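You operate a simulated robot arm through the tools that you are given. There is no shell and no other tool.

You are at the controls of a simulated robot arm. One attempt, no reset.

JOB
Clear the cream tester and file the green taped sheet in the wooden drawer.
Fine: orange lever back, then display zeroed; teal lever free, drawer closed. Where these are worked on the way, their far stop is far enough and under half their travel is too little: wooden drawer.

Only the result counts: the job must be done as asked and must still hold three seconds after the hand-in. Knocking over, shifting, dropping, spilling or breaking anything else fails it. Flat cloth is picked up by pressing the open fingertips on it (5 to 10 N) and closing them slowly along it; thin cloth reads only 2 to 8 mm in the jaws.

ROBOT AND FRAMES
A 6-joint arm with a two-finger parallel gripper, fixed in place. Base frame: the origin is at the foot of the arm, x ahead of it, y to its left, z up; the work surface is at about z = 790. Lengths are in mm, angles in rad, forces in N, time in s.
Its first joint turns from -2.897 to 2.897 rad. Payload 3.43 kg.
The TCP is the grasp point between the finger pads, 34 mm short of the fingertips. In the tool frame z runs along the fingers and y along their closing line. The gripper opens to 128 mm. The fingers are 24 mm wide and 12 mm thick; the gripper's body (48 by 130 mm) begins 96 mm behind the TCP.
Orientation is that of the tool frame in the base frame, as [roll, pitch, yaw] about the fixed x, y, z axes, in that order (R = Rz(yaw) Ry(pitch) Rx(roll)). With the fingers straight down and closing along the base's y, the tool's x points along the base's -x, its y along +y and its z along -z.

CONTROLS
- The arm moves only by the tool jog_arm. Its argument "commands" is a list of rows, each a list of 7 numbers: the turn, a rotation vector about the tool's x, y, z in rad, then the shift along the tool's x, y, z in mm, then the gripper command, from -1 (fully open) to 1 (shut), values between in proportion. In form: [[wx, wy, wz, dx, dy, dz, gripper], ...]. A call has 1 to 20 rows; each row shifts and turns the commanded pose from where the row before left it, along the tool's axes as they then stand. Each row takes 0.2 s and may step no farther than 50 mm and 0.15 rad from the row before; otherwise, or with a gripper value out of range, the whole call is refused. Where a pose cannot be reached the arm comes as near as it can. A force on the tool above 90 N (or 10 N above the force at the start of the call, whichever is more), or a blocked arm, ends the call early, and 0.2 s more pass. The fingers move at their own pace (about 153 mm/s each) and stop on an object; they squeeze with about 40 N. The grip force told is the motor's: it shows also when the fingers shut on nothing. Time passes only in rows, and 0.2 s behind the last, so rows that do not move let the fingers close. The reply holds the time, the measured pose of the TCP, the force on the tool along the base axes, the opening and the grip force, in the units named above and with some noise, with the torque about the TCP (base axes, N m) and any sound that the robot's microphone picked up.
- Cameras (640 x 400 px; columns grow to the right, rows downward): "scene" is fixed at [406, 485, 1501.3]; the picture's right is [-0.59, -0.81, 0.00], its down [-0.64, 0.47, -0.61] and it looks along [0.49, -0.36, -0.80] (base axes); focal length 277 px, centre (320, 200). "wrist" rides on the gripper at [76, -11, -160] in the tool frame; the picture's right is [0.15, 0.99, 0.00], its down [-0.88, 0.13, -0.46] and it looks along [-0.45, 0.07, 0.89] (tool axes); focal length 234 px, centre (320, 200). There is no depth. A picture from a camera that has moved, and an enlarged one, comes with that camera's place and axes in the base frame and with its lens. The place of the scene camera against the robot may be out by one fixed shift of up to 25 mm in any direction.
- camera(camera): a new picture of that camera. It takes no simulated time.
- zoom(camera, box): a new picture of the part [left, top, right, bottom] of that camera's present view, enlarged. It takes no simulated time.
- hand_in(): hands the job in; it is judged then, once.

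Nothing tells you positions but the pictures and the camera data. Unless the task says otherwise, let go and move clear before handing in.

The tools are called by a JSON object that holds its "fn" and its "kwargs". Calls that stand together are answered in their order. jog_arm: Moves the arm, as the interface text tells. Its arguments: {"type":"object","properties":{"commands":{"type":"array","items":{"type":"array","items":{"type":"number"}}}},"required":["commands"]} The other tools are called the same way: camera (camera) takes a picture; zoom (camera, box) takes an enlarged picture of a part of a camera's view; hand_in () hands the job in.

At the start:

```text
time: 0.0
tcp_pos: [783.6, -77.0, 1119.7]
tcp_rot: [-3.141, 0.0, 3.141]
ft_force: [0.1, -0.6, 0.3]
torque: [0.01, 0.01, 0.03]
opening: 128.1
gripper_force: 0.0
```

scene: 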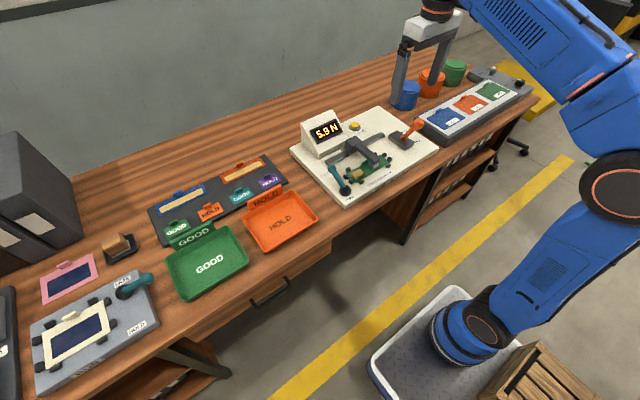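
wrist: 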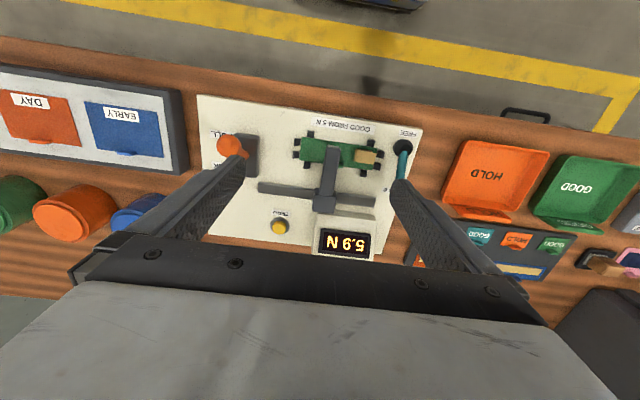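

I see a bench with a cream tester (orange lever, teal lever, display reading 5.9 N, yellow button), trays, a grey board with a taped sheet, and a wooden drawer under the bench. I'll take closer looks before moving.

{"fn": "zoom", "kwargs": {"camera": "scene", "box": [280, 90, 450, 210]}}

{"fn": "zoom", "kwargs": {"camera": "scene", "box": [140, 140, 330, 310]}}

{"fn": "zoom", "kwargs": {"camera": "scene", "box": [0, 230, 180, 400]}}

{"fn": "zoom", "kwargs": {"camera": "wrist", "box": [190, 90, 430, 260]}}

{"fn": "zoom", "kwargs": {"camera": "wrist", "box": [400, 90, 640, 310]}}

{"fn": "zoom", "kwargs": {"camera": "scene", "box": [380, 40, 550, 160]}}

```text
3.33 times, centred on (365, 150) of scene
camera zoom: at [406.0, 485.0, 1501.3], right [-0.59, -0.81, 0.0], down [-0.64, 0.47, -0.61], along [0.49, -0.36, -0.8], focal length 922 px, centre (170, 367)
```

zoom: 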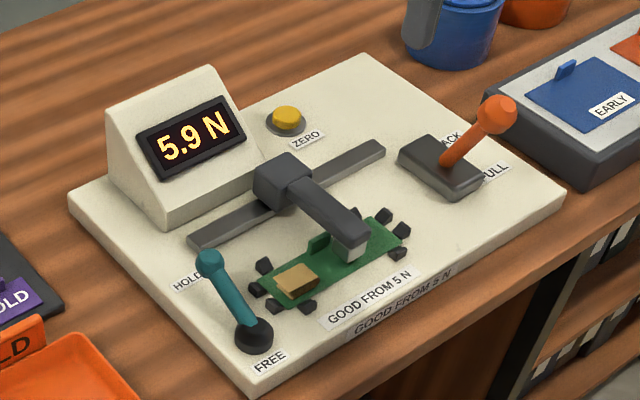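

```text
2.35 times, centred on (235, 225) of scene
camera zoom: at [406.0, 485.0, 1501.3], right [-0.59, -0.81, 0.0], down [-0.64, 0.47, -0.61], along [0.49, -0.36, -0.8], focal length 651 px, centre (520, 141)
```

zoom: 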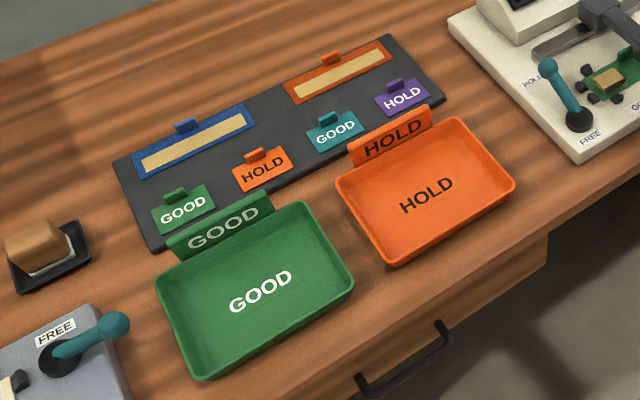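

```text
2.35 times, centred on (90, 315) of scene
camera zoom: at [406.0, 485.0, 1501.3], right [-0.59, -0.81, 0.0], down [-0.64, 0.47, -0.61], along [0.49, -0.36, -0.8], focal length 651 px, centre (861, -71)
```

zoom: 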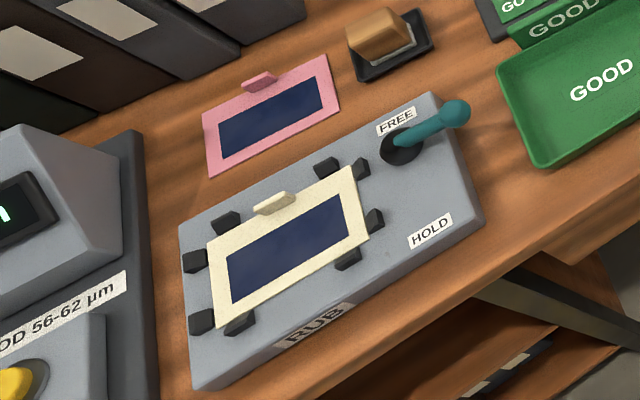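

```text
2.35 times, centred on (310, 175) of wrist
camera zoom: at [707.4, -88.9, 1280.2], right [-0.15, 0.99, 0.0], down [0.88, 0.13, 0.46], along [0.45, 0.07, -0.89], focal length 551 px, centre (344, 259)
```

zoom: 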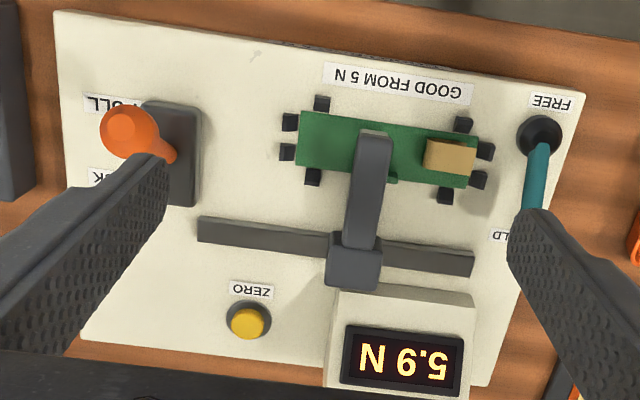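

```text
1.82 times, centred on (520, 200) of wrist
camera zoom: at [707.4, -88.9, 1280.2], right [-0.15, 0.99, 0.0], down [0.88, 0.13, 0.46], along [0.45, 0.07, -0.89], focal length 426 px, centre (-44, 200)
```

zoom: 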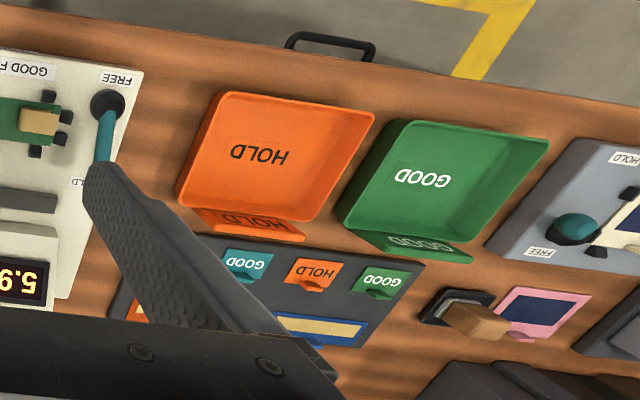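

```text
3.33 times, centred on (465, 100) of scene
camera zoom: at [406.0, 485.0, 1501.3], right [-0.59, -0.81, 0.0], down [-0.64, 0.47, -0.61], along [0.49, -0.36, -0.8], focal length 922 px, centre (-163, 533)
```

zoom: 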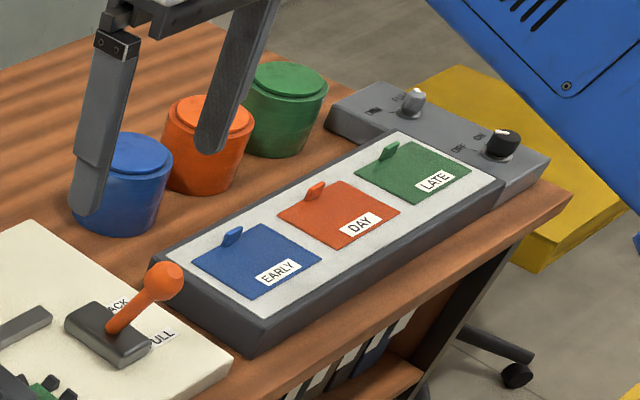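

The cream tester sits at about x 780–1040, y −230…110: orange lever leaning forward (PULL), teal lever at HOLD, yellow ZERO button at about (1017, −136). The drawer handle is under the bench edge near (707, 430, 660). I'll move the wrist camera to view the drawer first.

{"fn": "jog_arm", "kwargs": {"commands": [[0, 0, 0, 15.3, 42.7, 10, -1], [0, 0, 0, 15.3, 42.7, 10, -1], [0, 0, 0, 15.3, 42.7, 10, -1], [0, 0, 0, 15.3, 42.7, 10, -1], [0, 0, 0, 15.3, 42.7, 10, -1], [0, 0, 0, 15.3, 42.7, 10, -1], [0, 0, 0, 15.3, 42.7, 10, -1], [0, 0, 0, 15.3, 42.7, 10, -1], [0, 0, 0, 15.3, 42.7, 10, -1], [0, 0, 0, 15.3, 42.7, 10, -1], [0, 0, 0, 15.3, 42.7, 10, -1], [0, 0, 0, 15.3, 42.7, 10, -1]]}}

{"fn": "camera", "kwargs": {"camera": "wrist"}}

{"fn": "camera", "kwargs": {"camera": "scene"}}

```text
time: 2.6
tcp_pos: [599.1, 434.6, 999.3]
tcp_rot: [3.14, 0.0, 3.14]
ft_force: [0.0, -0.6, 0.5]
torque: [0.03, 0.01, 0.03]
opening: 128.2
gripper_force: 0.1
```

```text
taken
camera wrist: at [523.7, 423.9, 1159.7], right [-0.15, 0.99, 0.0], down [0.88, 0.13, 0.46], along [0.45, 0.07, -0.89], focal length 234 px, centre (320, 200)
```

wrist: 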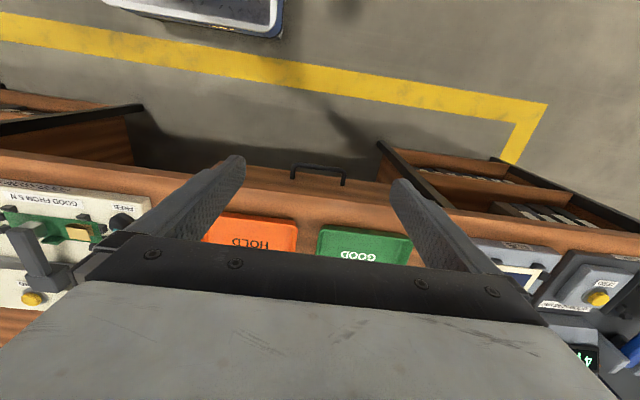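

```text
taken
```

scene: 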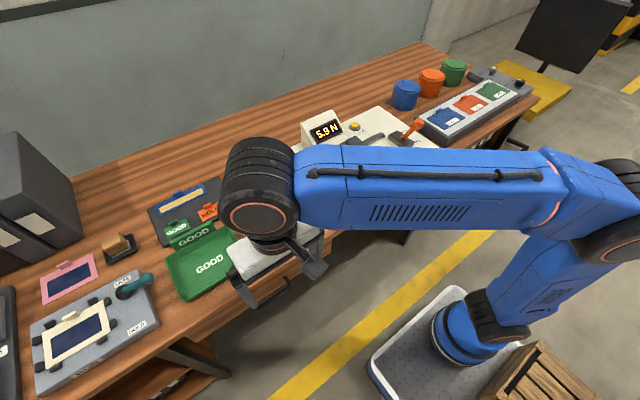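

The drawer front and handle are visible under the bench edge. I'll zoom in on the handle for its geometry.

{"fn": "zoom", "kwargs": {"camera": "wrist", "box": [240, 130, 400, 230]}}

{"fn": "zoom", "kwargs": {"camera": "wrist", "box": [120, 100, 480, 260]}}

```text
4.00 times, centred on (320, 180) of wrist
camera zoom: at [523.7, 423.9, 1159.7], right [-0.15, 0.99, 0.0], down [0.88, 0.13, 0.46], along [0.45, 0.07, -0.89], focal length 937 px, centre (320, 280)
```

zoom: 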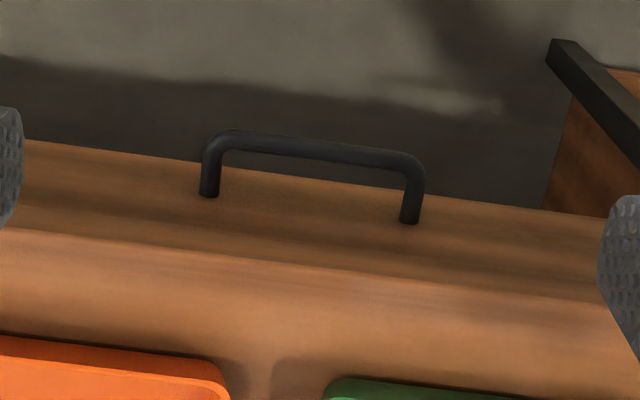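

```text
1.78 times, centred on (300, 180) of wrist
camera zoom: at [523.7, 423.9, 1159.7], right [-0.15, 0.99, 0.0], down [0.88, 0.13, 0.46], along [0.45, 0.07, -0.89], focal length 416 px, centre (356, 236)
```

zoom: 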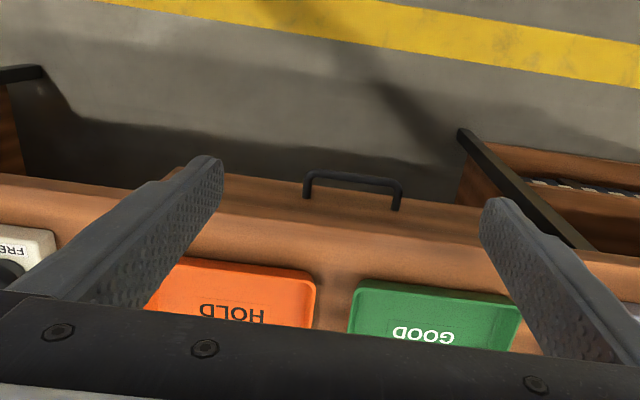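

The handle bar triangulates to about (700, 448, 643), running along y, with the drawer face near x 739. I'll turn the gripper 90° and tilt it 45° forward so it can take the bar from the front.

{"fn": "jog_arm", "kwargs": {"commands": [[0, 0, 0.1428, 0, 0, 0, 0.2], [0, 0, 0.1428, 0, 0, 0, 0.2], [0, 0, 0.1428, 0, 0, 0, 0.2], [0, 0, 0.1428, 0, 0, 0, 0.2], [0, 0, 0.1428, 0, 0, 0, 0.2], [0, 0, 0.1428, 0, 0, 0, 0.2], [0, 0, 0.1428, 0, 0, 0, 0.2], [0, 0, 0.1428, 0, 0, 0, 0.2], [0, 0, 0.1428, 0, 0, 0, 0.2], [0, 0, 0.1428, 0, 0, 0, 0.2], [0, 0, 0.1428, 0, 0, 0, 0.2], [-0.131, 0, 0, 0, 0, 0, 0.2], [-0.131, 0, 0, 0, 0, 0, 0.2], [-0.131, 0, 0, 0, 0, 0, 0.2], [-0.131, 0, 0, 0, 0, 0, 0.2], [-0.131, 0, 0, 0, 0, 0, 0.2], [-0.131, 0, 0, 0, 0, 0, 0.2]]}}

{"fn": "camera", "kwargs": {"camera": "wrist"}}

{"fn": "camera", "kwargs": {"camera": "scene"}}

```text
time: 6.2
tcp_pos: [599.4, 435.3, 1000.6]
tcp_rot: [2.353, 0.0, 1.571]
ft_force: [-0.1, 1.0, 1.4]
torque: [0.01, 0.01, -0.02]
opening: 51.4
gripper_force: 0.1
```

```text
taken
camera wrist: at [478.9, 510.3, 1105.7], right [0.7, 0.15, 0.7], down [-0.23, -0.88, 0.41], along [0.68, -0.45, -0.58], focal length 234 px, centre (320, 200)
```

wrist: 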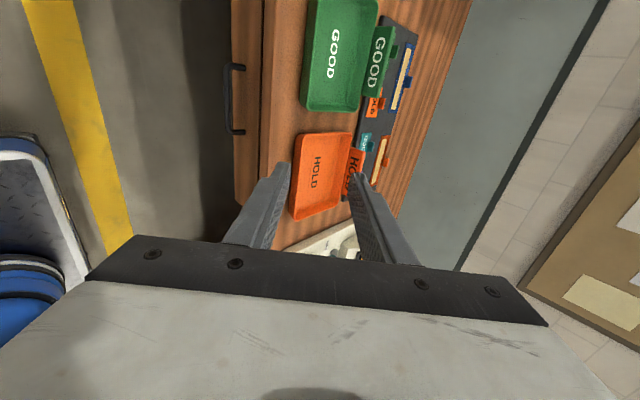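

```text
taken
```

scene: 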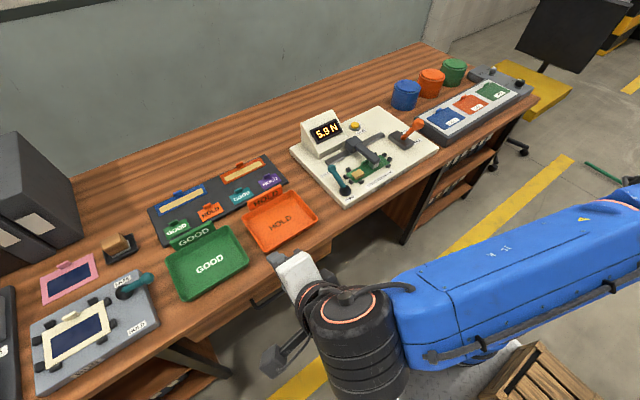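

The tilt worked and the handle is in view. I'll zoom on it to refine the position and check the bench edge.

{"fn": "zoom", "kwargs": {"camera": "wrist", "box": [180, 30, 340, 150]}}

```text
3.33 times, centred on (260, 90) of wrist
camera zoom: at [478.9, 510.3, 1105.7], right [0.7, 0.15, 0.7], down [-0.23, -0.88, 0.41], along [0.68, -0.45, -0.58], focal length 781 px, centre (520, 567)
```

zoom: 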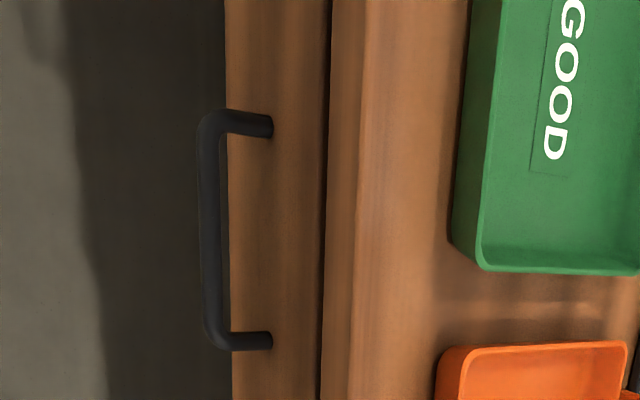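

The table slab overhangs to about x 702 with the drawer face recessed at 739, so the bar sits right under the edge. I'll go to a standoff 90 mm before the bar along the tool axis and check.

{"fn": "jog_arm", "kwargs": {"commands": [[0, 0, 0, 1.9, -25.66, 33.3, 0.2], [0, 0, 0, 1.9, -25.66, 33.3, 0.2], [0, 0, 0, 1.9, -25.66, 33.3, 0.2], [0, 0, 0, 1.9, -25.66, 33.3, 0.2], [0, 0, 0, 1.9, -25.66, 33.3, 0.2], [0, 0, 0, 1.9, -25.66, 33.3, 0.2], [0, 0, 0, 1.9, -25.66, 33.3, 0.2]]}}

{"fn": "camera", "kwargs": {"camera": "wrist"}}

{"fn": "camera", "kwargs": {"camera": "scene"}}

```text
time: 7.8
tcp_pos: [743.5, 419.1, 838.7]
tcp_rot: [2.38, 0.009, 1.589]
ft_force: [0.3, 0.3, 0.8]
torque: [0.03, 0.0, 0.01]
opening: 51.2
gripper_force: 0.1
out of reach, approached as far as the arm can: row 1, 2, 3, 4, 5, 6, 7
```

```text
taken
camera wrist: at [623.5, 493.2, 946.8], right [0.71, 0.17, 0.68], down [-0.2, -0.88, 0.43], along [0.67, -0.44, -0.59], focal length 234 px, centre (320, 200)
```

wrist: 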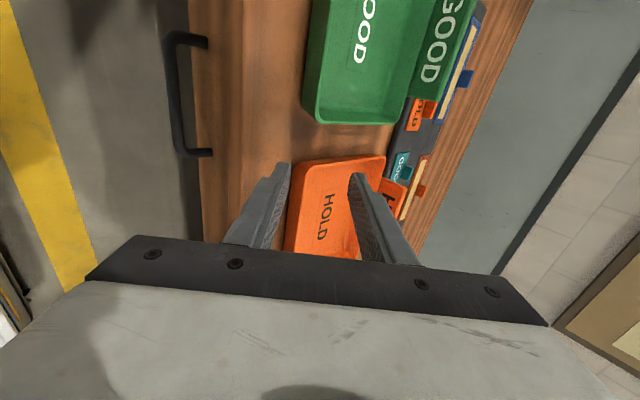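

```text
taken
```

scene: 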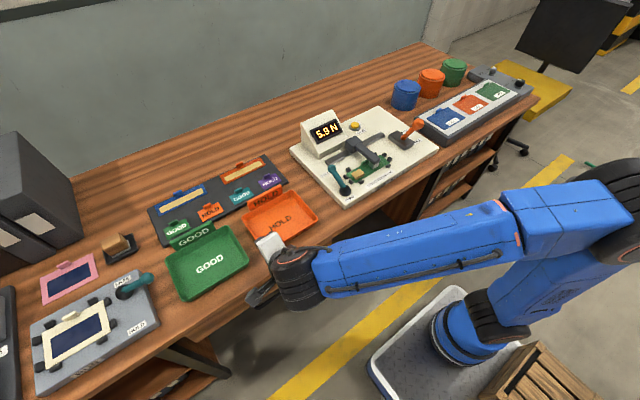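

The arm could not follow that pose and drifted over the bench instead (no contact). I'll retrace back to the high pose and rethink the approach orientation.

{"fn": "jog_arm", "kwargs": {"commands": [[0, 0, 0, -1.9, 25.66, -33.3, 0.2], [0, 0, 0, -1.9, 25.66, -33.3, 0.2], [0, 0, 0, -1.9, 25.66, -33.3, 0.2], [0, 0, 0, -1.9, 25.66, -33.3, 0.2], [0, 0, 0, -1.9, 25.66, -33.3, 0.2], [0, 0, 0, -1.9, 25.66, -33.3, 0.2], [0, 0, 0, -1.9, 25.66, -33.3, 0.2]]}}

{"fn": "camera", "kwargs": {"camera": "scene"}}

```text
time: 9.4
tcp_pos: [703.7, 405.1, 1131.4]
tcp_rot: [2.354, 0.001, 1.571]
ft_force: [-0.3, 0.3, 0.0]
torque: [-0.02, -0.03, 0.0]
opening: 51.2
gripper_force: 0.1
```

```text
taken
```

scene: 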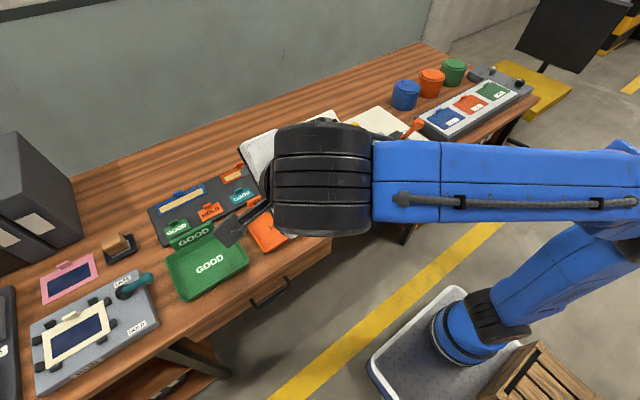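

I'm now at (704, 405, 1131), safely above everything. I'll study the arm's base in the picture to understand its reach limits.

{"fn": "zoom", "kwargs": {"camera": "scene", "box": [360, 130, 640, 400]}}

{"fn": "camera", "kwargs": {"camera": "wrist"}}

```text
1.48 times, centred on (500, 265) of scene
camera zoom: at [406.0, 485.0, 1501.3], right [-0.59, -0.81, 0.0], down [-0.64, 0.47, -0.61], along [0.49, -0.36, -0.8], focal length 410 px, centre (53, 104)
```

zoom: 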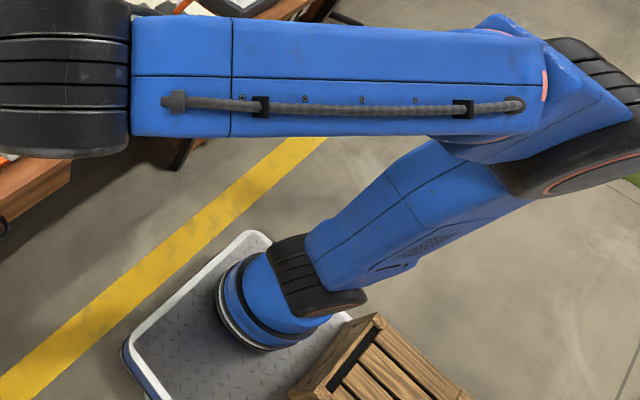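

```text
taken
camera wrist: at [582.7, 480.6, 1236.0], right [0.7, 0.15, 0.7], down [-0.23, -0.88, 0.41], along [0.68, -0.45, -0.58], focal length 234 px, centre (320, 200)
```

wrist: 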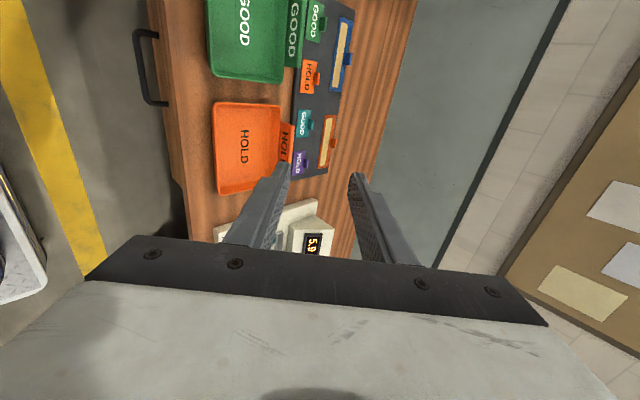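

The base appears offset toward (210, −200), so a tilt toward +x is sideways for the arm and one wrist joint may be at its limit. I'll try the mirrored gripper roll (turning 180° about the tool axis) at this safe height.

{"fn": "jog_arm", "kwargs": {"commands": [[0, 0, -0.1428, 0, 0, 0, 0.2], [0, 0, -0.1428, 0, 0, 0, 0.2], [0, 0, -0.1428, 0, 0, 0, 0.2], [0, 0, -0.1428, 0, 0, 0, 0.2], [0, 0, -0.1428, 0, 0, 0, 0.2], [0, 0, -0.1428, 0, 0, 0, 0.2], [0, 0, -0.1428, 0, 0, 0, 0.2], [0, 0, -0.1428, 0, 0, 0, 0.2], [0, 0, -0.1428, 0, 0, 0, 0.2], [0, 0, -0.1428, 0, 0, 0, 0.2], [0, 0, -0.1428, 0, 0, 0, 0.2]]}}

{"fn": "camera", "kwargs": {"camera": "wrist"}}

{"fn": "camera", "kwargs": {"camera": "scene"}}

```text
time: 11.8
tcp_pos: [703.7, 405.5, 1130.4]
tcp_rot: [-3.139, 0.788, -3.139]
ft_force: [0.0, 0.2, -0.2]
torque: [-0.02, -0.01, -0.03]
opening: 51.0
gripper_force: 0.0
```

```text
taken
camera wrist: at [537.8, 393.7, 1190.2], right [-0.1, 0.99, -0.1], down [0.3, 0.13, 0.94], along [0.95, 0.07, -0.31], focal length 234 px, centre (320, 200)
```

wrist: 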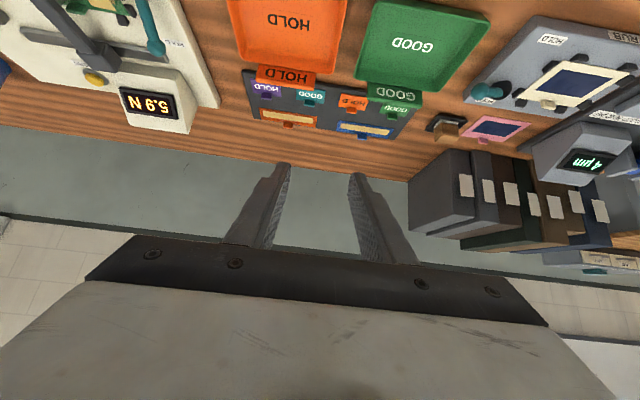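

```text
taken
```

scene: 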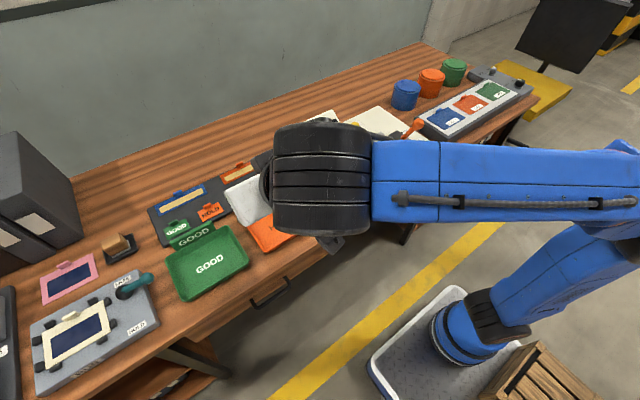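

The tool turned without moving the arm. I'll test descending in this roll to see whether the limit persists.

{"fn": "jog_arm", "kwargs": {"commands": [[0, 0, 0, 37, 5.8, 17.2, 0.2], [0, 0, 0, 37, 5.8, 17.2, 0.2], [0, 0, 0, 37, 5.8, 17.2, 0.2], [0, 0, 0, 37, 5.8, 17.2, 0.2]]}}

{"fn": "camera", "kwargs": {"camera": "scene"}}

```text
time: 12.8
tcp_pos: [648.8, 427.8, 975.6]
tcp_rot: [3.14, 0.788, 3.141]
ft_force: [0.5, 0.2, -0.3]
torque: [0.02, 0.0, 0.03]
opening: 51.7
gripper_force: 0.0
```

```text
taken
```

scene: 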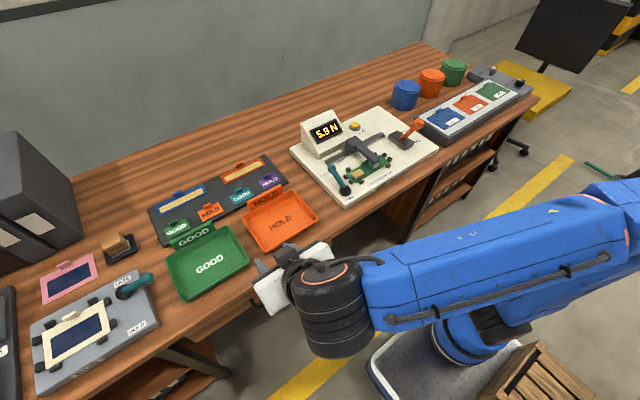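

That worked so far; I'll keep descending in small steps in front of the bench edge.

{"fn": "jog_arm", "kwargs": {"commands": [[0, 0, 0, 30, 0, 10, 0.2], [0, 0, 0, 30, 0, 10, 0.2], [0, 0, 0, 30, 0, 20, 0.2]]}}

{"fn": "camera", "kwargs": {"camera": "scene"}}

```text
time: 13.6
tcp_pos: [613.0, 427.6, 884.9]
tcp_rot: [3.139, 0.786, 3.139]
ft_force: [0.1, -0.5, -0.4]
torque: [0.01, -0.02, 0.03]
opening: 51.1
gripper_force: 0.2
```

```text
taken
```

scene: 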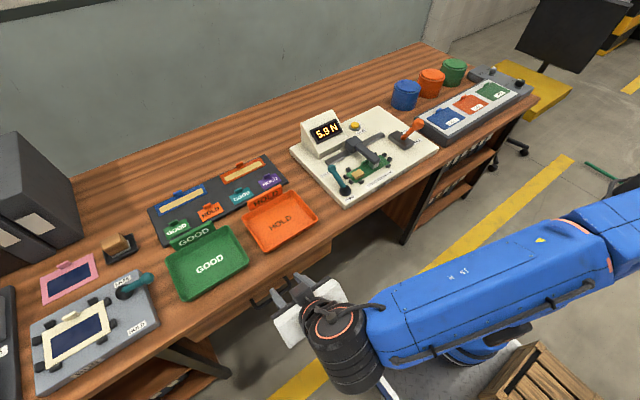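

This roll reaches fine, so the roll joint was the limit. I'll turn −90° about the tool axis the other way so the fingers close in the vertical plane.

{"fn": "jog_arm", "kwargs": {"commands": [[0, 0, -0.1428, 0, 0, 0, 0.2], [0, 0, -0.1428, 0, 0, 0, 0.2], [0, 0, -0.1428, 0, 0, 0, 0.2], [0, 0, -0.1428, 0, 0, 0, 0.2], [0, 0, -0.1428, 0, 0, 0, 0.2], [0, 0, -0.1428, 0, 0, 0, 0.2], [0, 0, -0.1428, 0, 0, 0, 0.2], [0, 0, -0.1428, 0, 0, 0, 0.2], [0, 0, -0.1428, 0, 0, 0, 0.2], [0, 0, -0.1428, 0, 0, 0, 0.2], [0, 0, -0.1428, 0, 0, 0, 0.2]]}}

{"fn": "camera", "kwargs": {"camera": "wrist"}}

{"fn": "camera", "kwargs": {"camera": "scene"}}

```text
time: 16.0
tcp_pos: [613.3, 427.6, 886.0]
tcp_rot: [-2.355, 0.0, -1.572]
ft_force: [-0.1, -0.5, 0.4]
torque: [0.04, -0.02, 0.0]
opening: 51.4
gripper_force: 0.0
```

```text
taken
camera wrist: at [508.4, 352.1, 1006.5], right [-0.7, -0.15, -0.7], down [-0.42, 0.88, 0.23], along [0.58, 0.45, -0.68], focal length 234 px, centre (320, 200)
```

wrist: 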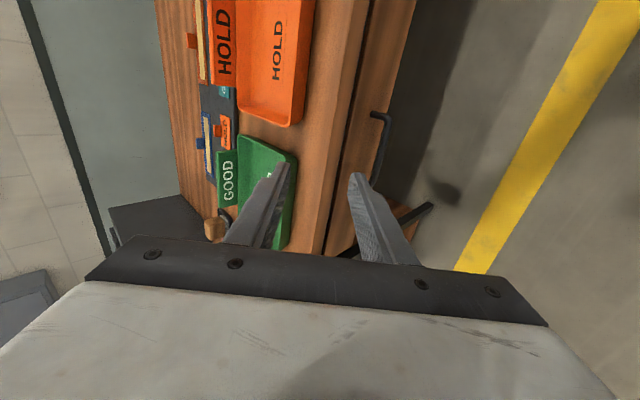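

```text
taken
```

scene: 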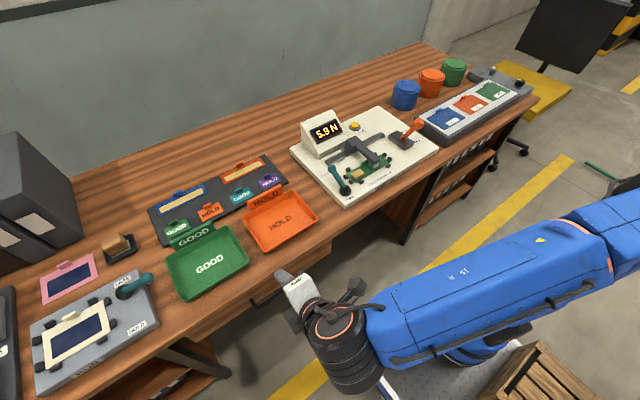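

Good — reached. Now I'll go to the standoff point in front of the handle.

{"fn": "jog_arm", "kwargs": {"commands": [[0, 0, 0, -5.2, 26.9, 35.4, 0.2], [0, 0, 0, -5.2, 26.9, 35.4, 0.2]]}}

```text
time: 16.6
tcp_pos: [623.8, 439.2, 797.7]
tcp_rot: [-2.354, 0.002, -1.57]
ft_force: [0.9, 0.1, 0.4]
torque: [0.04, -0.01, -0.02]
opening: 51.4
gripper_force: 0.1
```

{"fn": "jog_arm", "kwargs": {"commands": [[0, 0, 0, -5.0, 26.9, 35.4, 0.2], [0, 0, 0, -5.0, 26.9, 35.4, 0.2]]}}

{"fn": "camera", "kwargs": {"camera": "wrist"}}

{"fn": "zoom", "kwargs": {"camera": "wrist", "box": [220, 60, 460, 260]}}

{"fn": "zoom", "kwargs": {"camera": "scene", "box": [200, 230, 400, 400]}}

```text
time: 17.2
tcp_pos: [637.5, 446.9, 709.7]
tcp_rot: [-2.354, 0.002, -1.571]
ft_force: [-0.6, 0.0, 0.4]
torque: [0.01, -0.01, 0.0]
opening: 51.2
gripper_force: 0.0
```

```text
taken
camera wrist: at [532.4, 372.0, 830.0], right [-0.7, -0.15, -0.7], down [-0.41, 0.88, 0.23], along [0.58, 0.45, -0.68], focal length 234 px, centre (320, 200)
```

wrist: 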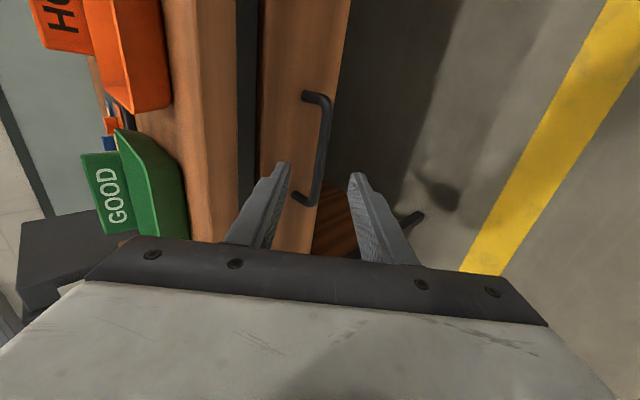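

```text
2.00 times, centred on (340, 160) of wrist
camera zoom: at [532.4, 372.0, 830.0], right [-0.7, -0.15, -0.7], down [-0.41, 0.88, 0.23], along [0.58, 0.45, -0.68], focal length 468 px, centre (280, 280)
```

zoom: 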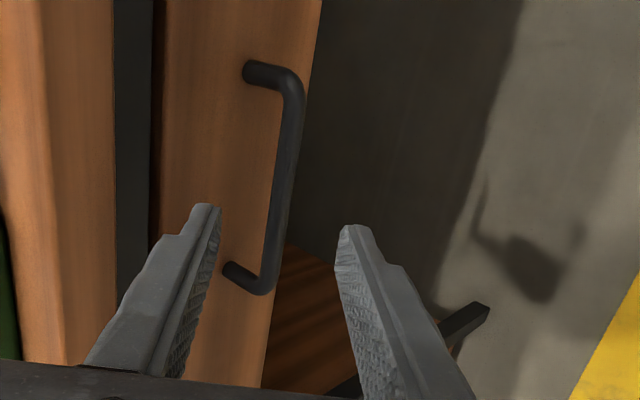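

```text
2.35 times, centred on (300, 315) of scene
camera zoom: at [406.0, 485.0, 1501.3], right [-0.59, -0.81, 0.0], down [-0.64, 0.47, -0.61], along [0.49, -0.36, -0.8], focal length 651 px, centre (367, -71)
```

zoom: 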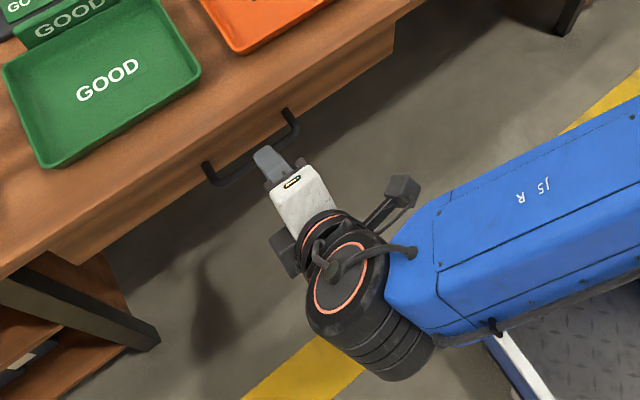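

The fingers line up with the bar (upper finger behind, lower finger in front). I'll narrow the opening a little and advance onto the bar.

{"fn": "jog_arm", "kwargs": {"commands": [[0, 0, 0, 0, 1.5, 0, 0.42], [0, 0, 0, 0, 0, 25, 0.42], [0, 0, 0, 0, 0, 25, 0.42], [0, 0, 0, 0, 0, 20, 0.42]]}}

{"fn": "zoom", "kwargs": {"camera": "wrist", "box": [220, 60, 460, 260]}}

{"fn": "zoom", "kwargs": {"camera": "scene", "box": [200, 230, 400, 400]}}

```text
time: 18.2
tcp_pos: [686.0, 448.5, 659.4]
tcp_rot: [-2.356, 0.002, -1.572]
ft_force: [-0.6, -0.1, -0.2]
torque: [-0.04, 0.04, 0.0]
opening: 37.0
gripper_force: 0.1
```

```text
2.00 times, centred on (340, 160) of wrist
camera zoom: at [581.4, 372.6, 780.0], right [-0.7, -0.15, -0.7], down [-0.41, 0.88, 0.23], along [0.58, 0.45, -0.68], focal length 468 px, centre (280, 280)
```

zoom: 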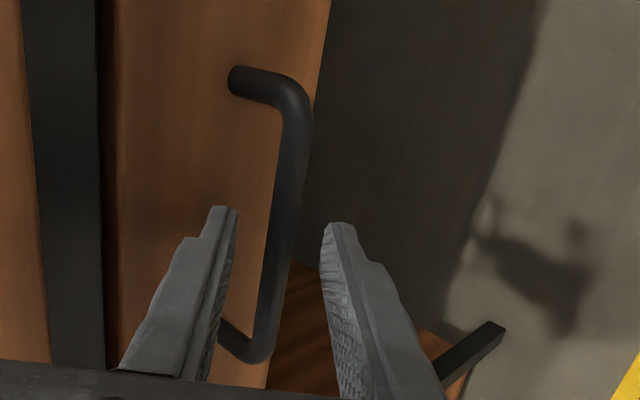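

```text
2.35 times, centred on (300, 315) of scene
camera zoom: at [406.0, 485.0, 1501.3], right [-0.59, -0.81, 0.0], down [-0.64, 0.47, -0.61], along [0.49, -0.36, -0.8], focal length 651 px, centre (367, -71)
```

zoom: 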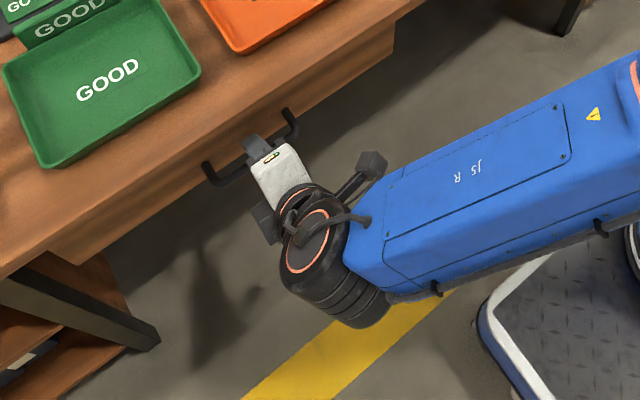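

The bar is between the fingers with no contact force. I'll close the gripper on it.

{"fn": "jog_arm", "kwargs": {"commands": [[0, 0, 0, 0, 0, 0, 0.7], [0, 0, 0, 0, 0, 0, 1], [0, 0, 0, 0, 0, 0, 1], [0, 0, 0, 0, 0, 0, 1]]}}

{"fn": "zoom", "kwargs": {"camera": "wrist", "box": [220, 60, 460, 260]}}

```text
time: 19.2
tcp_pos: [687.0, 448.7, 657.7]
tcp_rot: [-2.355, 0.0, -1.573]
ft_force: [2.7, -0.1, 8.2]
torque: [-0.54, -0.2, 0.62]
opening: 11.8
gripper_force: 44.5
```

```text
2.00 times, centred on (340, 160) of wrist
camera zoom: at [581.4, 372.5, 780.4], right [-0.7, -0.15, -0.7], down [-0.41, 0.88, 0.23], along [0.58, 0.45, -0.68], focal length 468 px, centre (280, 280)
```

zoom: 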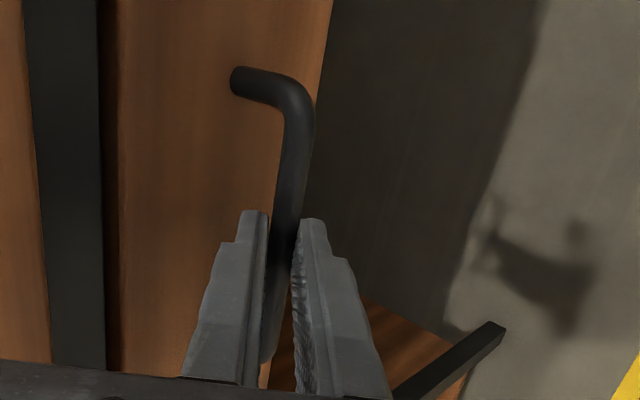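

The bar is gripped (11.8 mm, 44 N). I'll pull the drawer straight out toward −x.

{"fn": "jog_arm", "kwargs": {"commands": [[0, 0, 0, 0, 7.07, -7.07, 1], [0, 0, 0, 0, 10.6, -10.6, 1], [0, 0, 0, 0, 10.6, -10.6, 1], [0, 0, 0, 0, 10.6, -10.6, 1]]}}

{"fn": "zoom", "kwargs": {"camera": "scene", "box": [200, 230, 400, 400]}}

```text
time: 20.2
tcp_pos: [631.1, 449.0, 659.2]
tcp_rot: [-2.354, 0.002, -1.571]
ft_force: [0.4, 5.3, 23.8]
torque: [-0.56, -0.42, 0.61]
opening: 11.8
gripper_force: 45.4
```

```text
2.35 times, centred on (300, 315) of scene
camera zoom: at [406.0, 485.0, 1501.3], right [-0.59, -0.81, 0.0], down [-0.64, 0.47, -0.61], along [0.49, -0.36, -0.8], focal length 651 px, centre (367, -71)
```

zoom: 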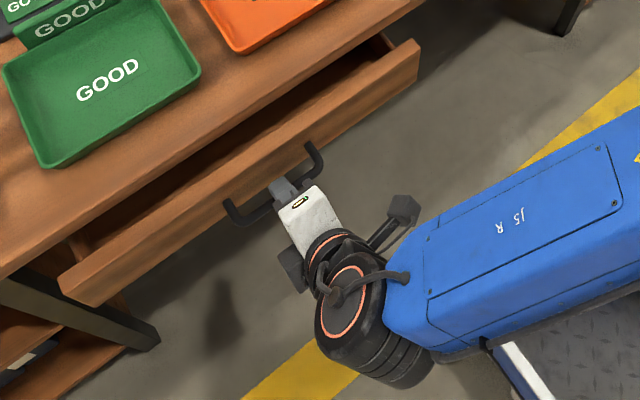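

The drawer slides open. I'll continue pulling, easing slightly up to relieve the vertical force.

{"fn": "jog_arm", "kwargs": {"commands": [[0, 0, 0, 0, 9.6, -11.6, 1], [0, 0, 0, 0, 10.6, -10.6, 1], [0, 0, 0, 0, 10.6, -10.6, 1], [0, 0, 0, 0, 10.6, -10.6, 1]]}}

{"fn": "zoom", "kwargs": {"camera": "scene", "box": [200, 230, 400, 400]}}

```text
time: 21.2
tcp_pos: [569.9, 449.2, 658.3]
tcp_rot: [-2.356, 0.0, -1.57]
ft_force: [0.2, 3.5, -4.5]
torque: [-0.37, 0.1, 0.79]
opening: 11.4
gripper_force: 45.4
```

```text
2.35 times, centred on (300, 315) of scene
camera zoom: at [406.0, 485.0, 1501.3], right [-0.59, -0.81, 0.0], down [-0.64, 0.47, -0.61], along [0.49, -0.36, -0.8], focal length 651 px, centre (367, -71)
```

zoom: 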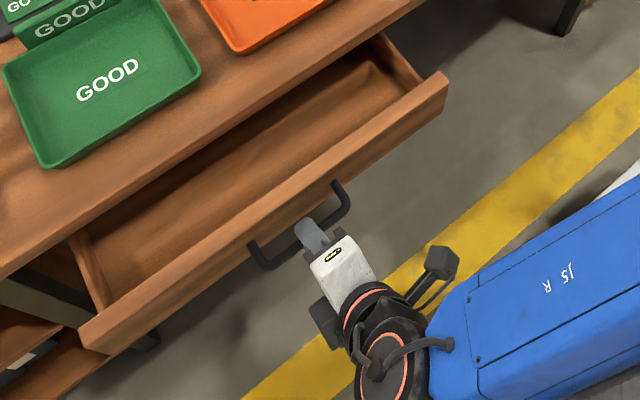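

The drawer is open about 117 mm and looks empty. I'll keep pulling toward its stop.

{"fn": "jog_arm", "kwargs": {"commands": [[0, 0, 0, 0, 10.6, -10.6, 1], [0, 0, 0, 0, 10.6, -10.6, 1], [0, 0, 0, 0, 10.6, -10.6, 1], [0, 0, 0, 0, 10.6, -10.6, 1], [0, 0, 0, 0, 10.6, -10.6, 1], [0, 0, 0, 0, 10.6, -10.6, 1]]}}

{"fn": "zoom", "kwargs": {"camera": "scene", "box": [200, 230, 400, 400]}}

```text
time: 22.6
tcp_pos: [479.7, 448.8, 659.8]
tcp_rot: [-2.357, -0.001, -1.571]
ft_force: [0.5, -4.7, -3.7]
torque: [-0.68, 0.06, 0.59]
opening: 12.1
gripper_force: 44.9
```

```text
2.35 times, centred on (300, 315) of scene
camera zoom: at [406.0, 485.0, 1501.3], right [-0.59, -0.81, 0.0], down [-0.64, 0.47, -0.61], along [0.49, -0.36, -0.8], focal length 651 px, centre (367, -71)
```

zoom: 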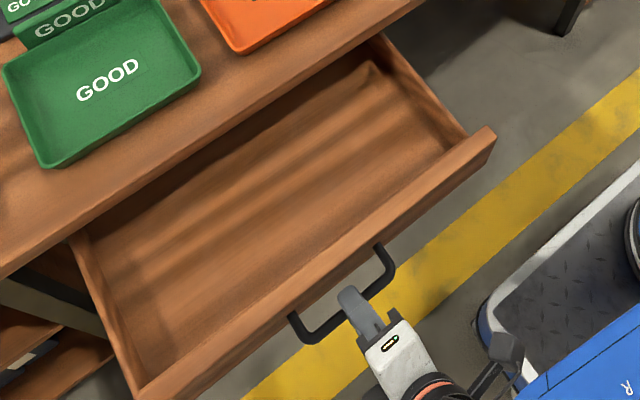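

Now open about 207 mm. I'll pull a bit more to find the stop.

{"fn": "jog_arm", "kwargs": {"commands": [[0, 0, 0, 0, 10.6, -10.6, 1], [0, 0, 0, 0, 10.6, -10.6, 1], [0, 0, 0, 0, 7.07, -7.07, 1], [0, 0, 0, 0, 7.07, -7.07, 1]]}}

```text
time: 23.6
tcp_pos: [430.8, 449.2, 659.1]
tcp_rot: [-2.355, 0.001, -1.57]
ft_force: [0.4, -6.7, -7.6]
torque: [-0.41, 0.15, 0.67]
opening: 11.8
gripper_force: 44.9
```

{"fn": "jog_arm", "kwargs": {"commands": [[0, 0, 0, 0, 7.07, -7.07, 1], [0, 0, 0, 0, 7.07, -7.07, 1], [0, 0, 0, 0, 7.07, -7.07, 1], [0, 0, 0, 0, 7.07, -7.07, 1]]}}

{"fn": "camera", "kwargs": {"camera": "scene"}}

```text
time: 24.3
tcp_pos: [413.3, 448.2, 663.6]
tcp_rot: [-2.344, 0.001, -1.577]
ft_force: [51.5, -0.4, 1.7]
torque: [-0.5, -1.01, 0.83]
opening: 12.0
gripper_force: 44.8
stopped in row 3: the force on the tool passed its limit at 110 N (the readings are from after the stop); the commanded pose is now the measured one
```

```text
taken
```

scene: 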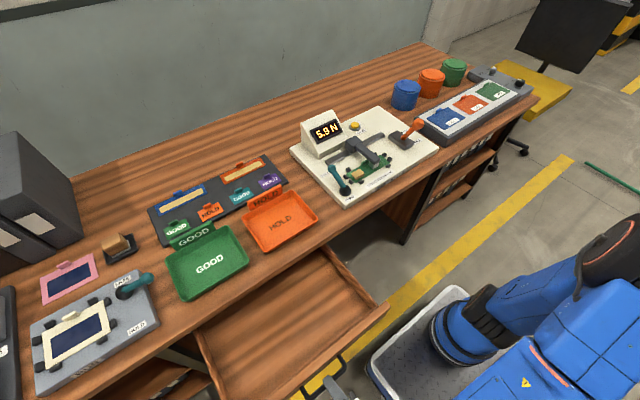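

The drawer hit its far stop (handle bar now near x 428). I'll relax slightly, release the bar, and back away along the tool axis.

{"fn": "jog_arm", "kwargs": {"commands": [[0, 0, 0, 0, -2.1, 2.1, 1], [0, 0, 0, 0, 0, 0, 1], [0, 0, 0, 0, 0, 0, 0.42], [0, 0, 0, 0, 0, 0, 0.42], [0, 0, 0, 0, 0, -15, 0.42], [0, 0, 0, 0, 0, -20, 0.42], [0, 0, 0, 0, 0, -30, 0.42], [0, 0, 0, 0, -30, -30, 0.42], [0, 0, 0, 0, -30, -30, 0.42]]}}

{"fn": "camera", "kwargs": {"camera": "wrist"}}

{"fn": "camera", "kwargs": {"camera": "scene"}}

```text
time: 26.3
tcp_pos: [365.3, 448.2, 793.2]
tcp_rot: [-2.346, 0.001, -1.573]
ft_force: [-0.6, 0.6, -0.8]
torque: [-0.01, 0.01, 0.01]
opening: 37.4
gripper_force: 0.0
```

```text
taken
camera wrist: at [259.8, 373.0, 913.6], right [-0.69, -0.14, -0.71], down [-0.41, 0.88, 0.23], along [0.59, 0.45, -0.67], focal length 234 px, centre (320, 200)
```

wrist: 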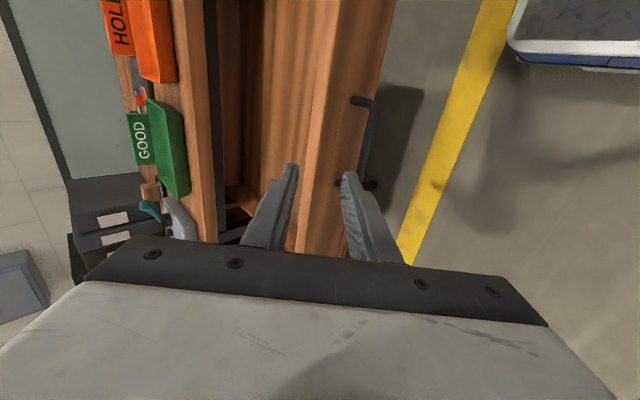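

```text
taken
```

scene: 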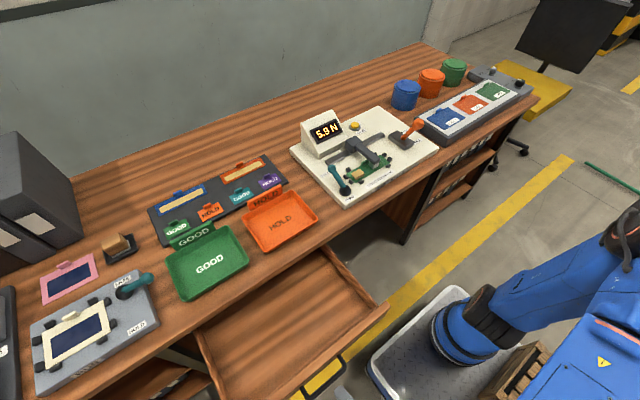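

The drawer is fully open and empty. Next I'll rise, turn the tool back to straight down, and go look at the tester closely.

{"fn": "jog_arm", "kwargs": {"commands": [[0, 0, 0, 0, -30, -30, 0.42], [0, 0, 0, 0, -30, -30, 0.42], [0, 0, 0, 0, -30, -30, 0.42], [0, 0, 0, 0, -30, -30, 0.42], [0, 0, 0, 0, -30, -30, 0.42], [0, 0, 0, 0, -30, -30, 0.42], [0, 0, 0, 0, -30, -30, 0.42], [0, 0, 0.1428, 0, 0, 0, 0.42], [0, 0, 0.1428, 0, 0, 0, 0.42], [0, 0, 0.1428, 0, 0, 0, 0.42], [0, 0, 0.1428, 0, 0, 0, 0.42], [0, 0, 0.1428, 0, 0, 0, 0.42], [0, 0, 0.1428, 0, 0, 0, 0.42], [0, 0, 0.1428, 0, 0, 0, 0.42], [0, 0, 0.1428, 0, 0, 0, 0.42], [0, 0, 0.1428, 0, 0, 0, 0.42], [0, 0, 0.1428, 0, 0, 0, 0.42], [0, 0, 0.1428, 0, 0, 0, 0.42]]}}

```text
time: 30.1
tcp_pos: [363.3, 448.7, 1090.7]
tcp_rot: [3.137, 0.795, 3.131]
ft_force: [0.8, -0.4, 0.4]
torque: [0.02, 0.02, 0.0]
opening: 37.1
gripper_force: 0.1
```

{"fn": "jog_arm", "kwargs": {"commands": [[0, 0.1325, 0, 0, 0, 0, 0.42], [0, 0.1325, 0, 0, 0, 0, 0.42], [0, 0.1325, 0, 0, 0, 0, 0.42], [0, 0.1325, 0, 0, 0, 0, 0.42], [0, 0.1325, 0, 0, 0, 0, 0.42], [0, 0.1325, 0, 0, 0, 0, 0.42], [0, 0, 0, -27.5, -39.1, -0.7, 0.42], [0, 0, 0, -27.5, -39.1, -0.7, 0.42], [0, 0, 0, -27.5, -39.1, -0.7, 0.42], [0, 0, 0, -27.5, -39.1, -0.7, 0.42], [0, 0, 0, -27.5, -39.1, -0.7, 0.42], [0, 0, 0, -27.5, -39.1, -0.7, 0.42], [0, 0, 0, -27.5, -39.1, -0.7, 0.42], [0, 0, 0, -27.5, -39.1, -0.7, 0.42], [0, 0, 0, -27.5, -39.1, -0.7, 0.42], [0, 0, 0, -27.5, -39.1, -0.7, 0.42], [0, 0, 0, -27.5, -39.1, -0.7, 0.42], [0, 0, 0, -27.5, -39.1, -0.7, 0.42], [0, 0, 0, -27.5, -39.1, -0.7, 0.42]]}}

{"fn": "camera", "kwargs": {"camera": "wrist"}}

{"fn": "camera", "kwargs": {"camera": "scene"}}

```text
time: 34.1
tcp_pos: [717.9, -62.5, 1099.2]
tcp_rot: [3.139, 0.002, 3.137]
ft_force: [-1.1, 0.8, -0.1]
torque: [0.03, -0.1, 0.03]
opening: 37.2
gripper_force: 0.0
```

```text
taken
camera wrist: at [642.5, -74.3, 1259.4], right [-0.14, 0.99, 0.0], down [0.88, 0.13, 0.46], along [0.45, 0.07, -0.89], focal length 234 px, centre (320, 200)
```

wrist: 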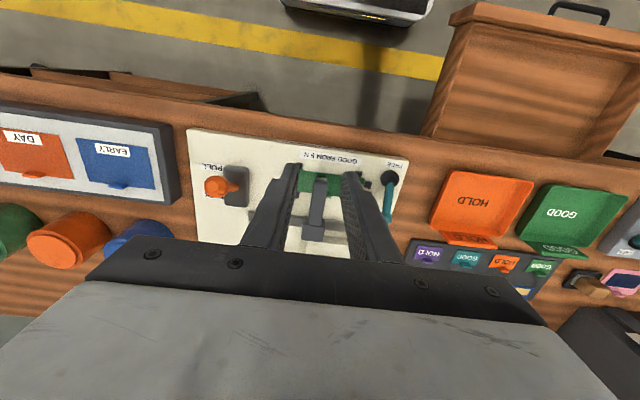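

```text
taken
```

scene: 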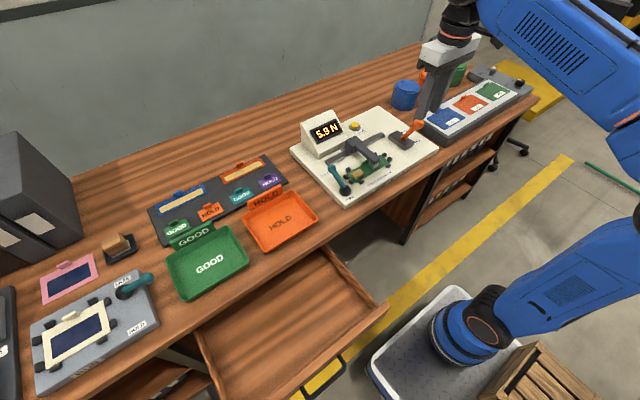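

The tester is in view again. I'll zoom on both levers for triangulation.

{"fn": "zoom", "kwargs": {"camera": "wrist", "box": [180, 120, 300, 250]}}

{"fn": "zoom", "kwargs": {"camera": "wrist", "box": [280, 120, 430, 250]}}

{"fn": "zoom", "kwargs": {"camera": "scene", "box": [290, 100, 440, 210]}}

```text
3.08 times, centred on (240, 185) of wrist
camera zoom: at [642.5, -74.3, 1259.4], right [-0.14, 0.99, 0.0], down [0.88, 0.13, 0.46], along [0.45, 0.07, -0.89], focal length 720 px, centre (566, 246)
```

zoom: 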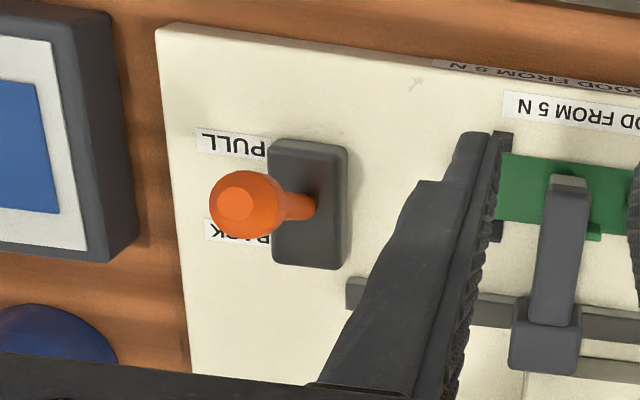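

```text
3.08 times, centred on (355, 185) of wrist
camera zoom: at [642.5, -74.3, 1259.4], right [-0.14, 0.99, 0.0], down [0.88, 0.13, 0.46], along [0.45, 0.07, -0.89], focal length 720 px, centre (212, 246)
```

zoom: 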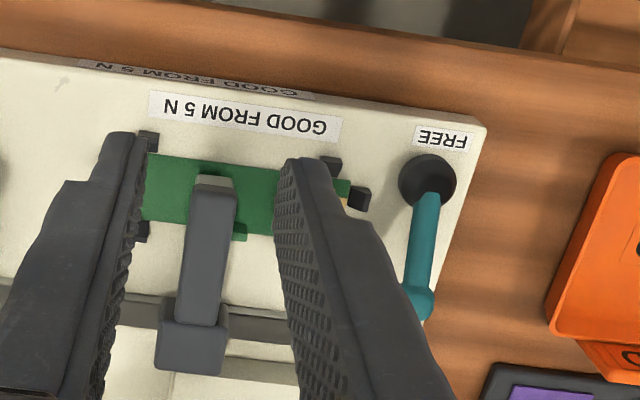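

```text
3.64 times, centred on (365, 155) of scene
camera zoom: at [406.0, 485.0, 1501.3], right [-0.59, -0.81, 0.0], down [-0.64, 0.47, -0.61], along [0.49, -0.36, -0.8], focal length 1006 px, centre (156, 364)
```

zoom: 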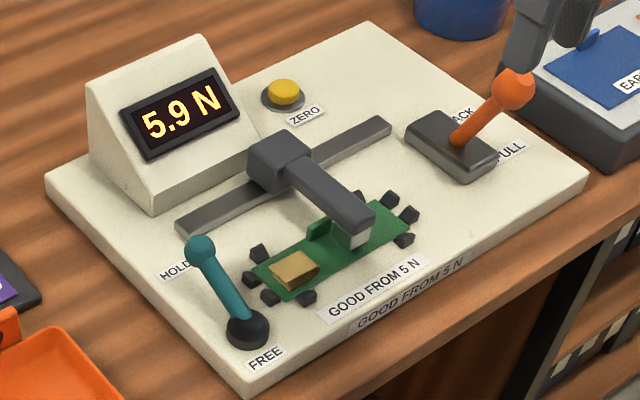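

I need better heights for the levers. I'll back off and tilt the camera to near-horizontal for a side-on look at the tester.

{"fn": "jog_arm", "kwargs": {"commands": [[0, 0, 0, 29.5, -9.4, 24.8, 0.42], [0, 0, 0, 29.5, -9.4, 24.8, 0.42], [0, 0, 0, 29.5, -9.4, 24.8, 0.42], [0, 0, 0, 29.5, -9.4, 24.8, 0.42], [0, -0.1309, 0, 0, 0, 0, 0.42], [0, -0.1309, 0, 0, 0, 0, 0.42], [0, -0.1309, 0, 0, 0, 0, 0.42], [0, -0.1309, 0, 0, 0, 0, 0.42], [0, -0.1309, 0, 0, 0, 0, 0.42], [0, -0.1309, 0, 0, 0, 0, 0.42]]}}

{"fn": "camera", "kwargs": {"camera": "wrist"}}

```text
time: 36.3
tcp_pos: [601.4, -99.3, 999.0]
tcp_rot: [3.139, 0.786, 3.135]
ft_force: [0.4, 0.4, -0.2]
torque: [0.0, 0.01, 0.0]
opening: 37.0
gripper_force: 0.1
```

```text
taken
camera wrist: at [434.3, -109.8, 1058.8], right [-0.1, 0.99, -0.1], down [0.3, 0.13, 0.95], along [0.95, 0.06, -0.31], focal length 234 px, centre (320, 200)
```

wrist: 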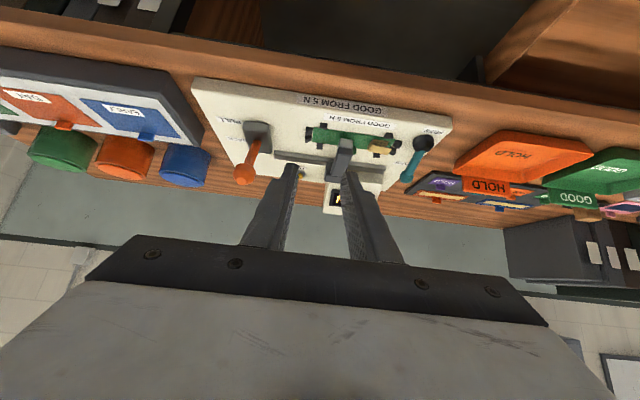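

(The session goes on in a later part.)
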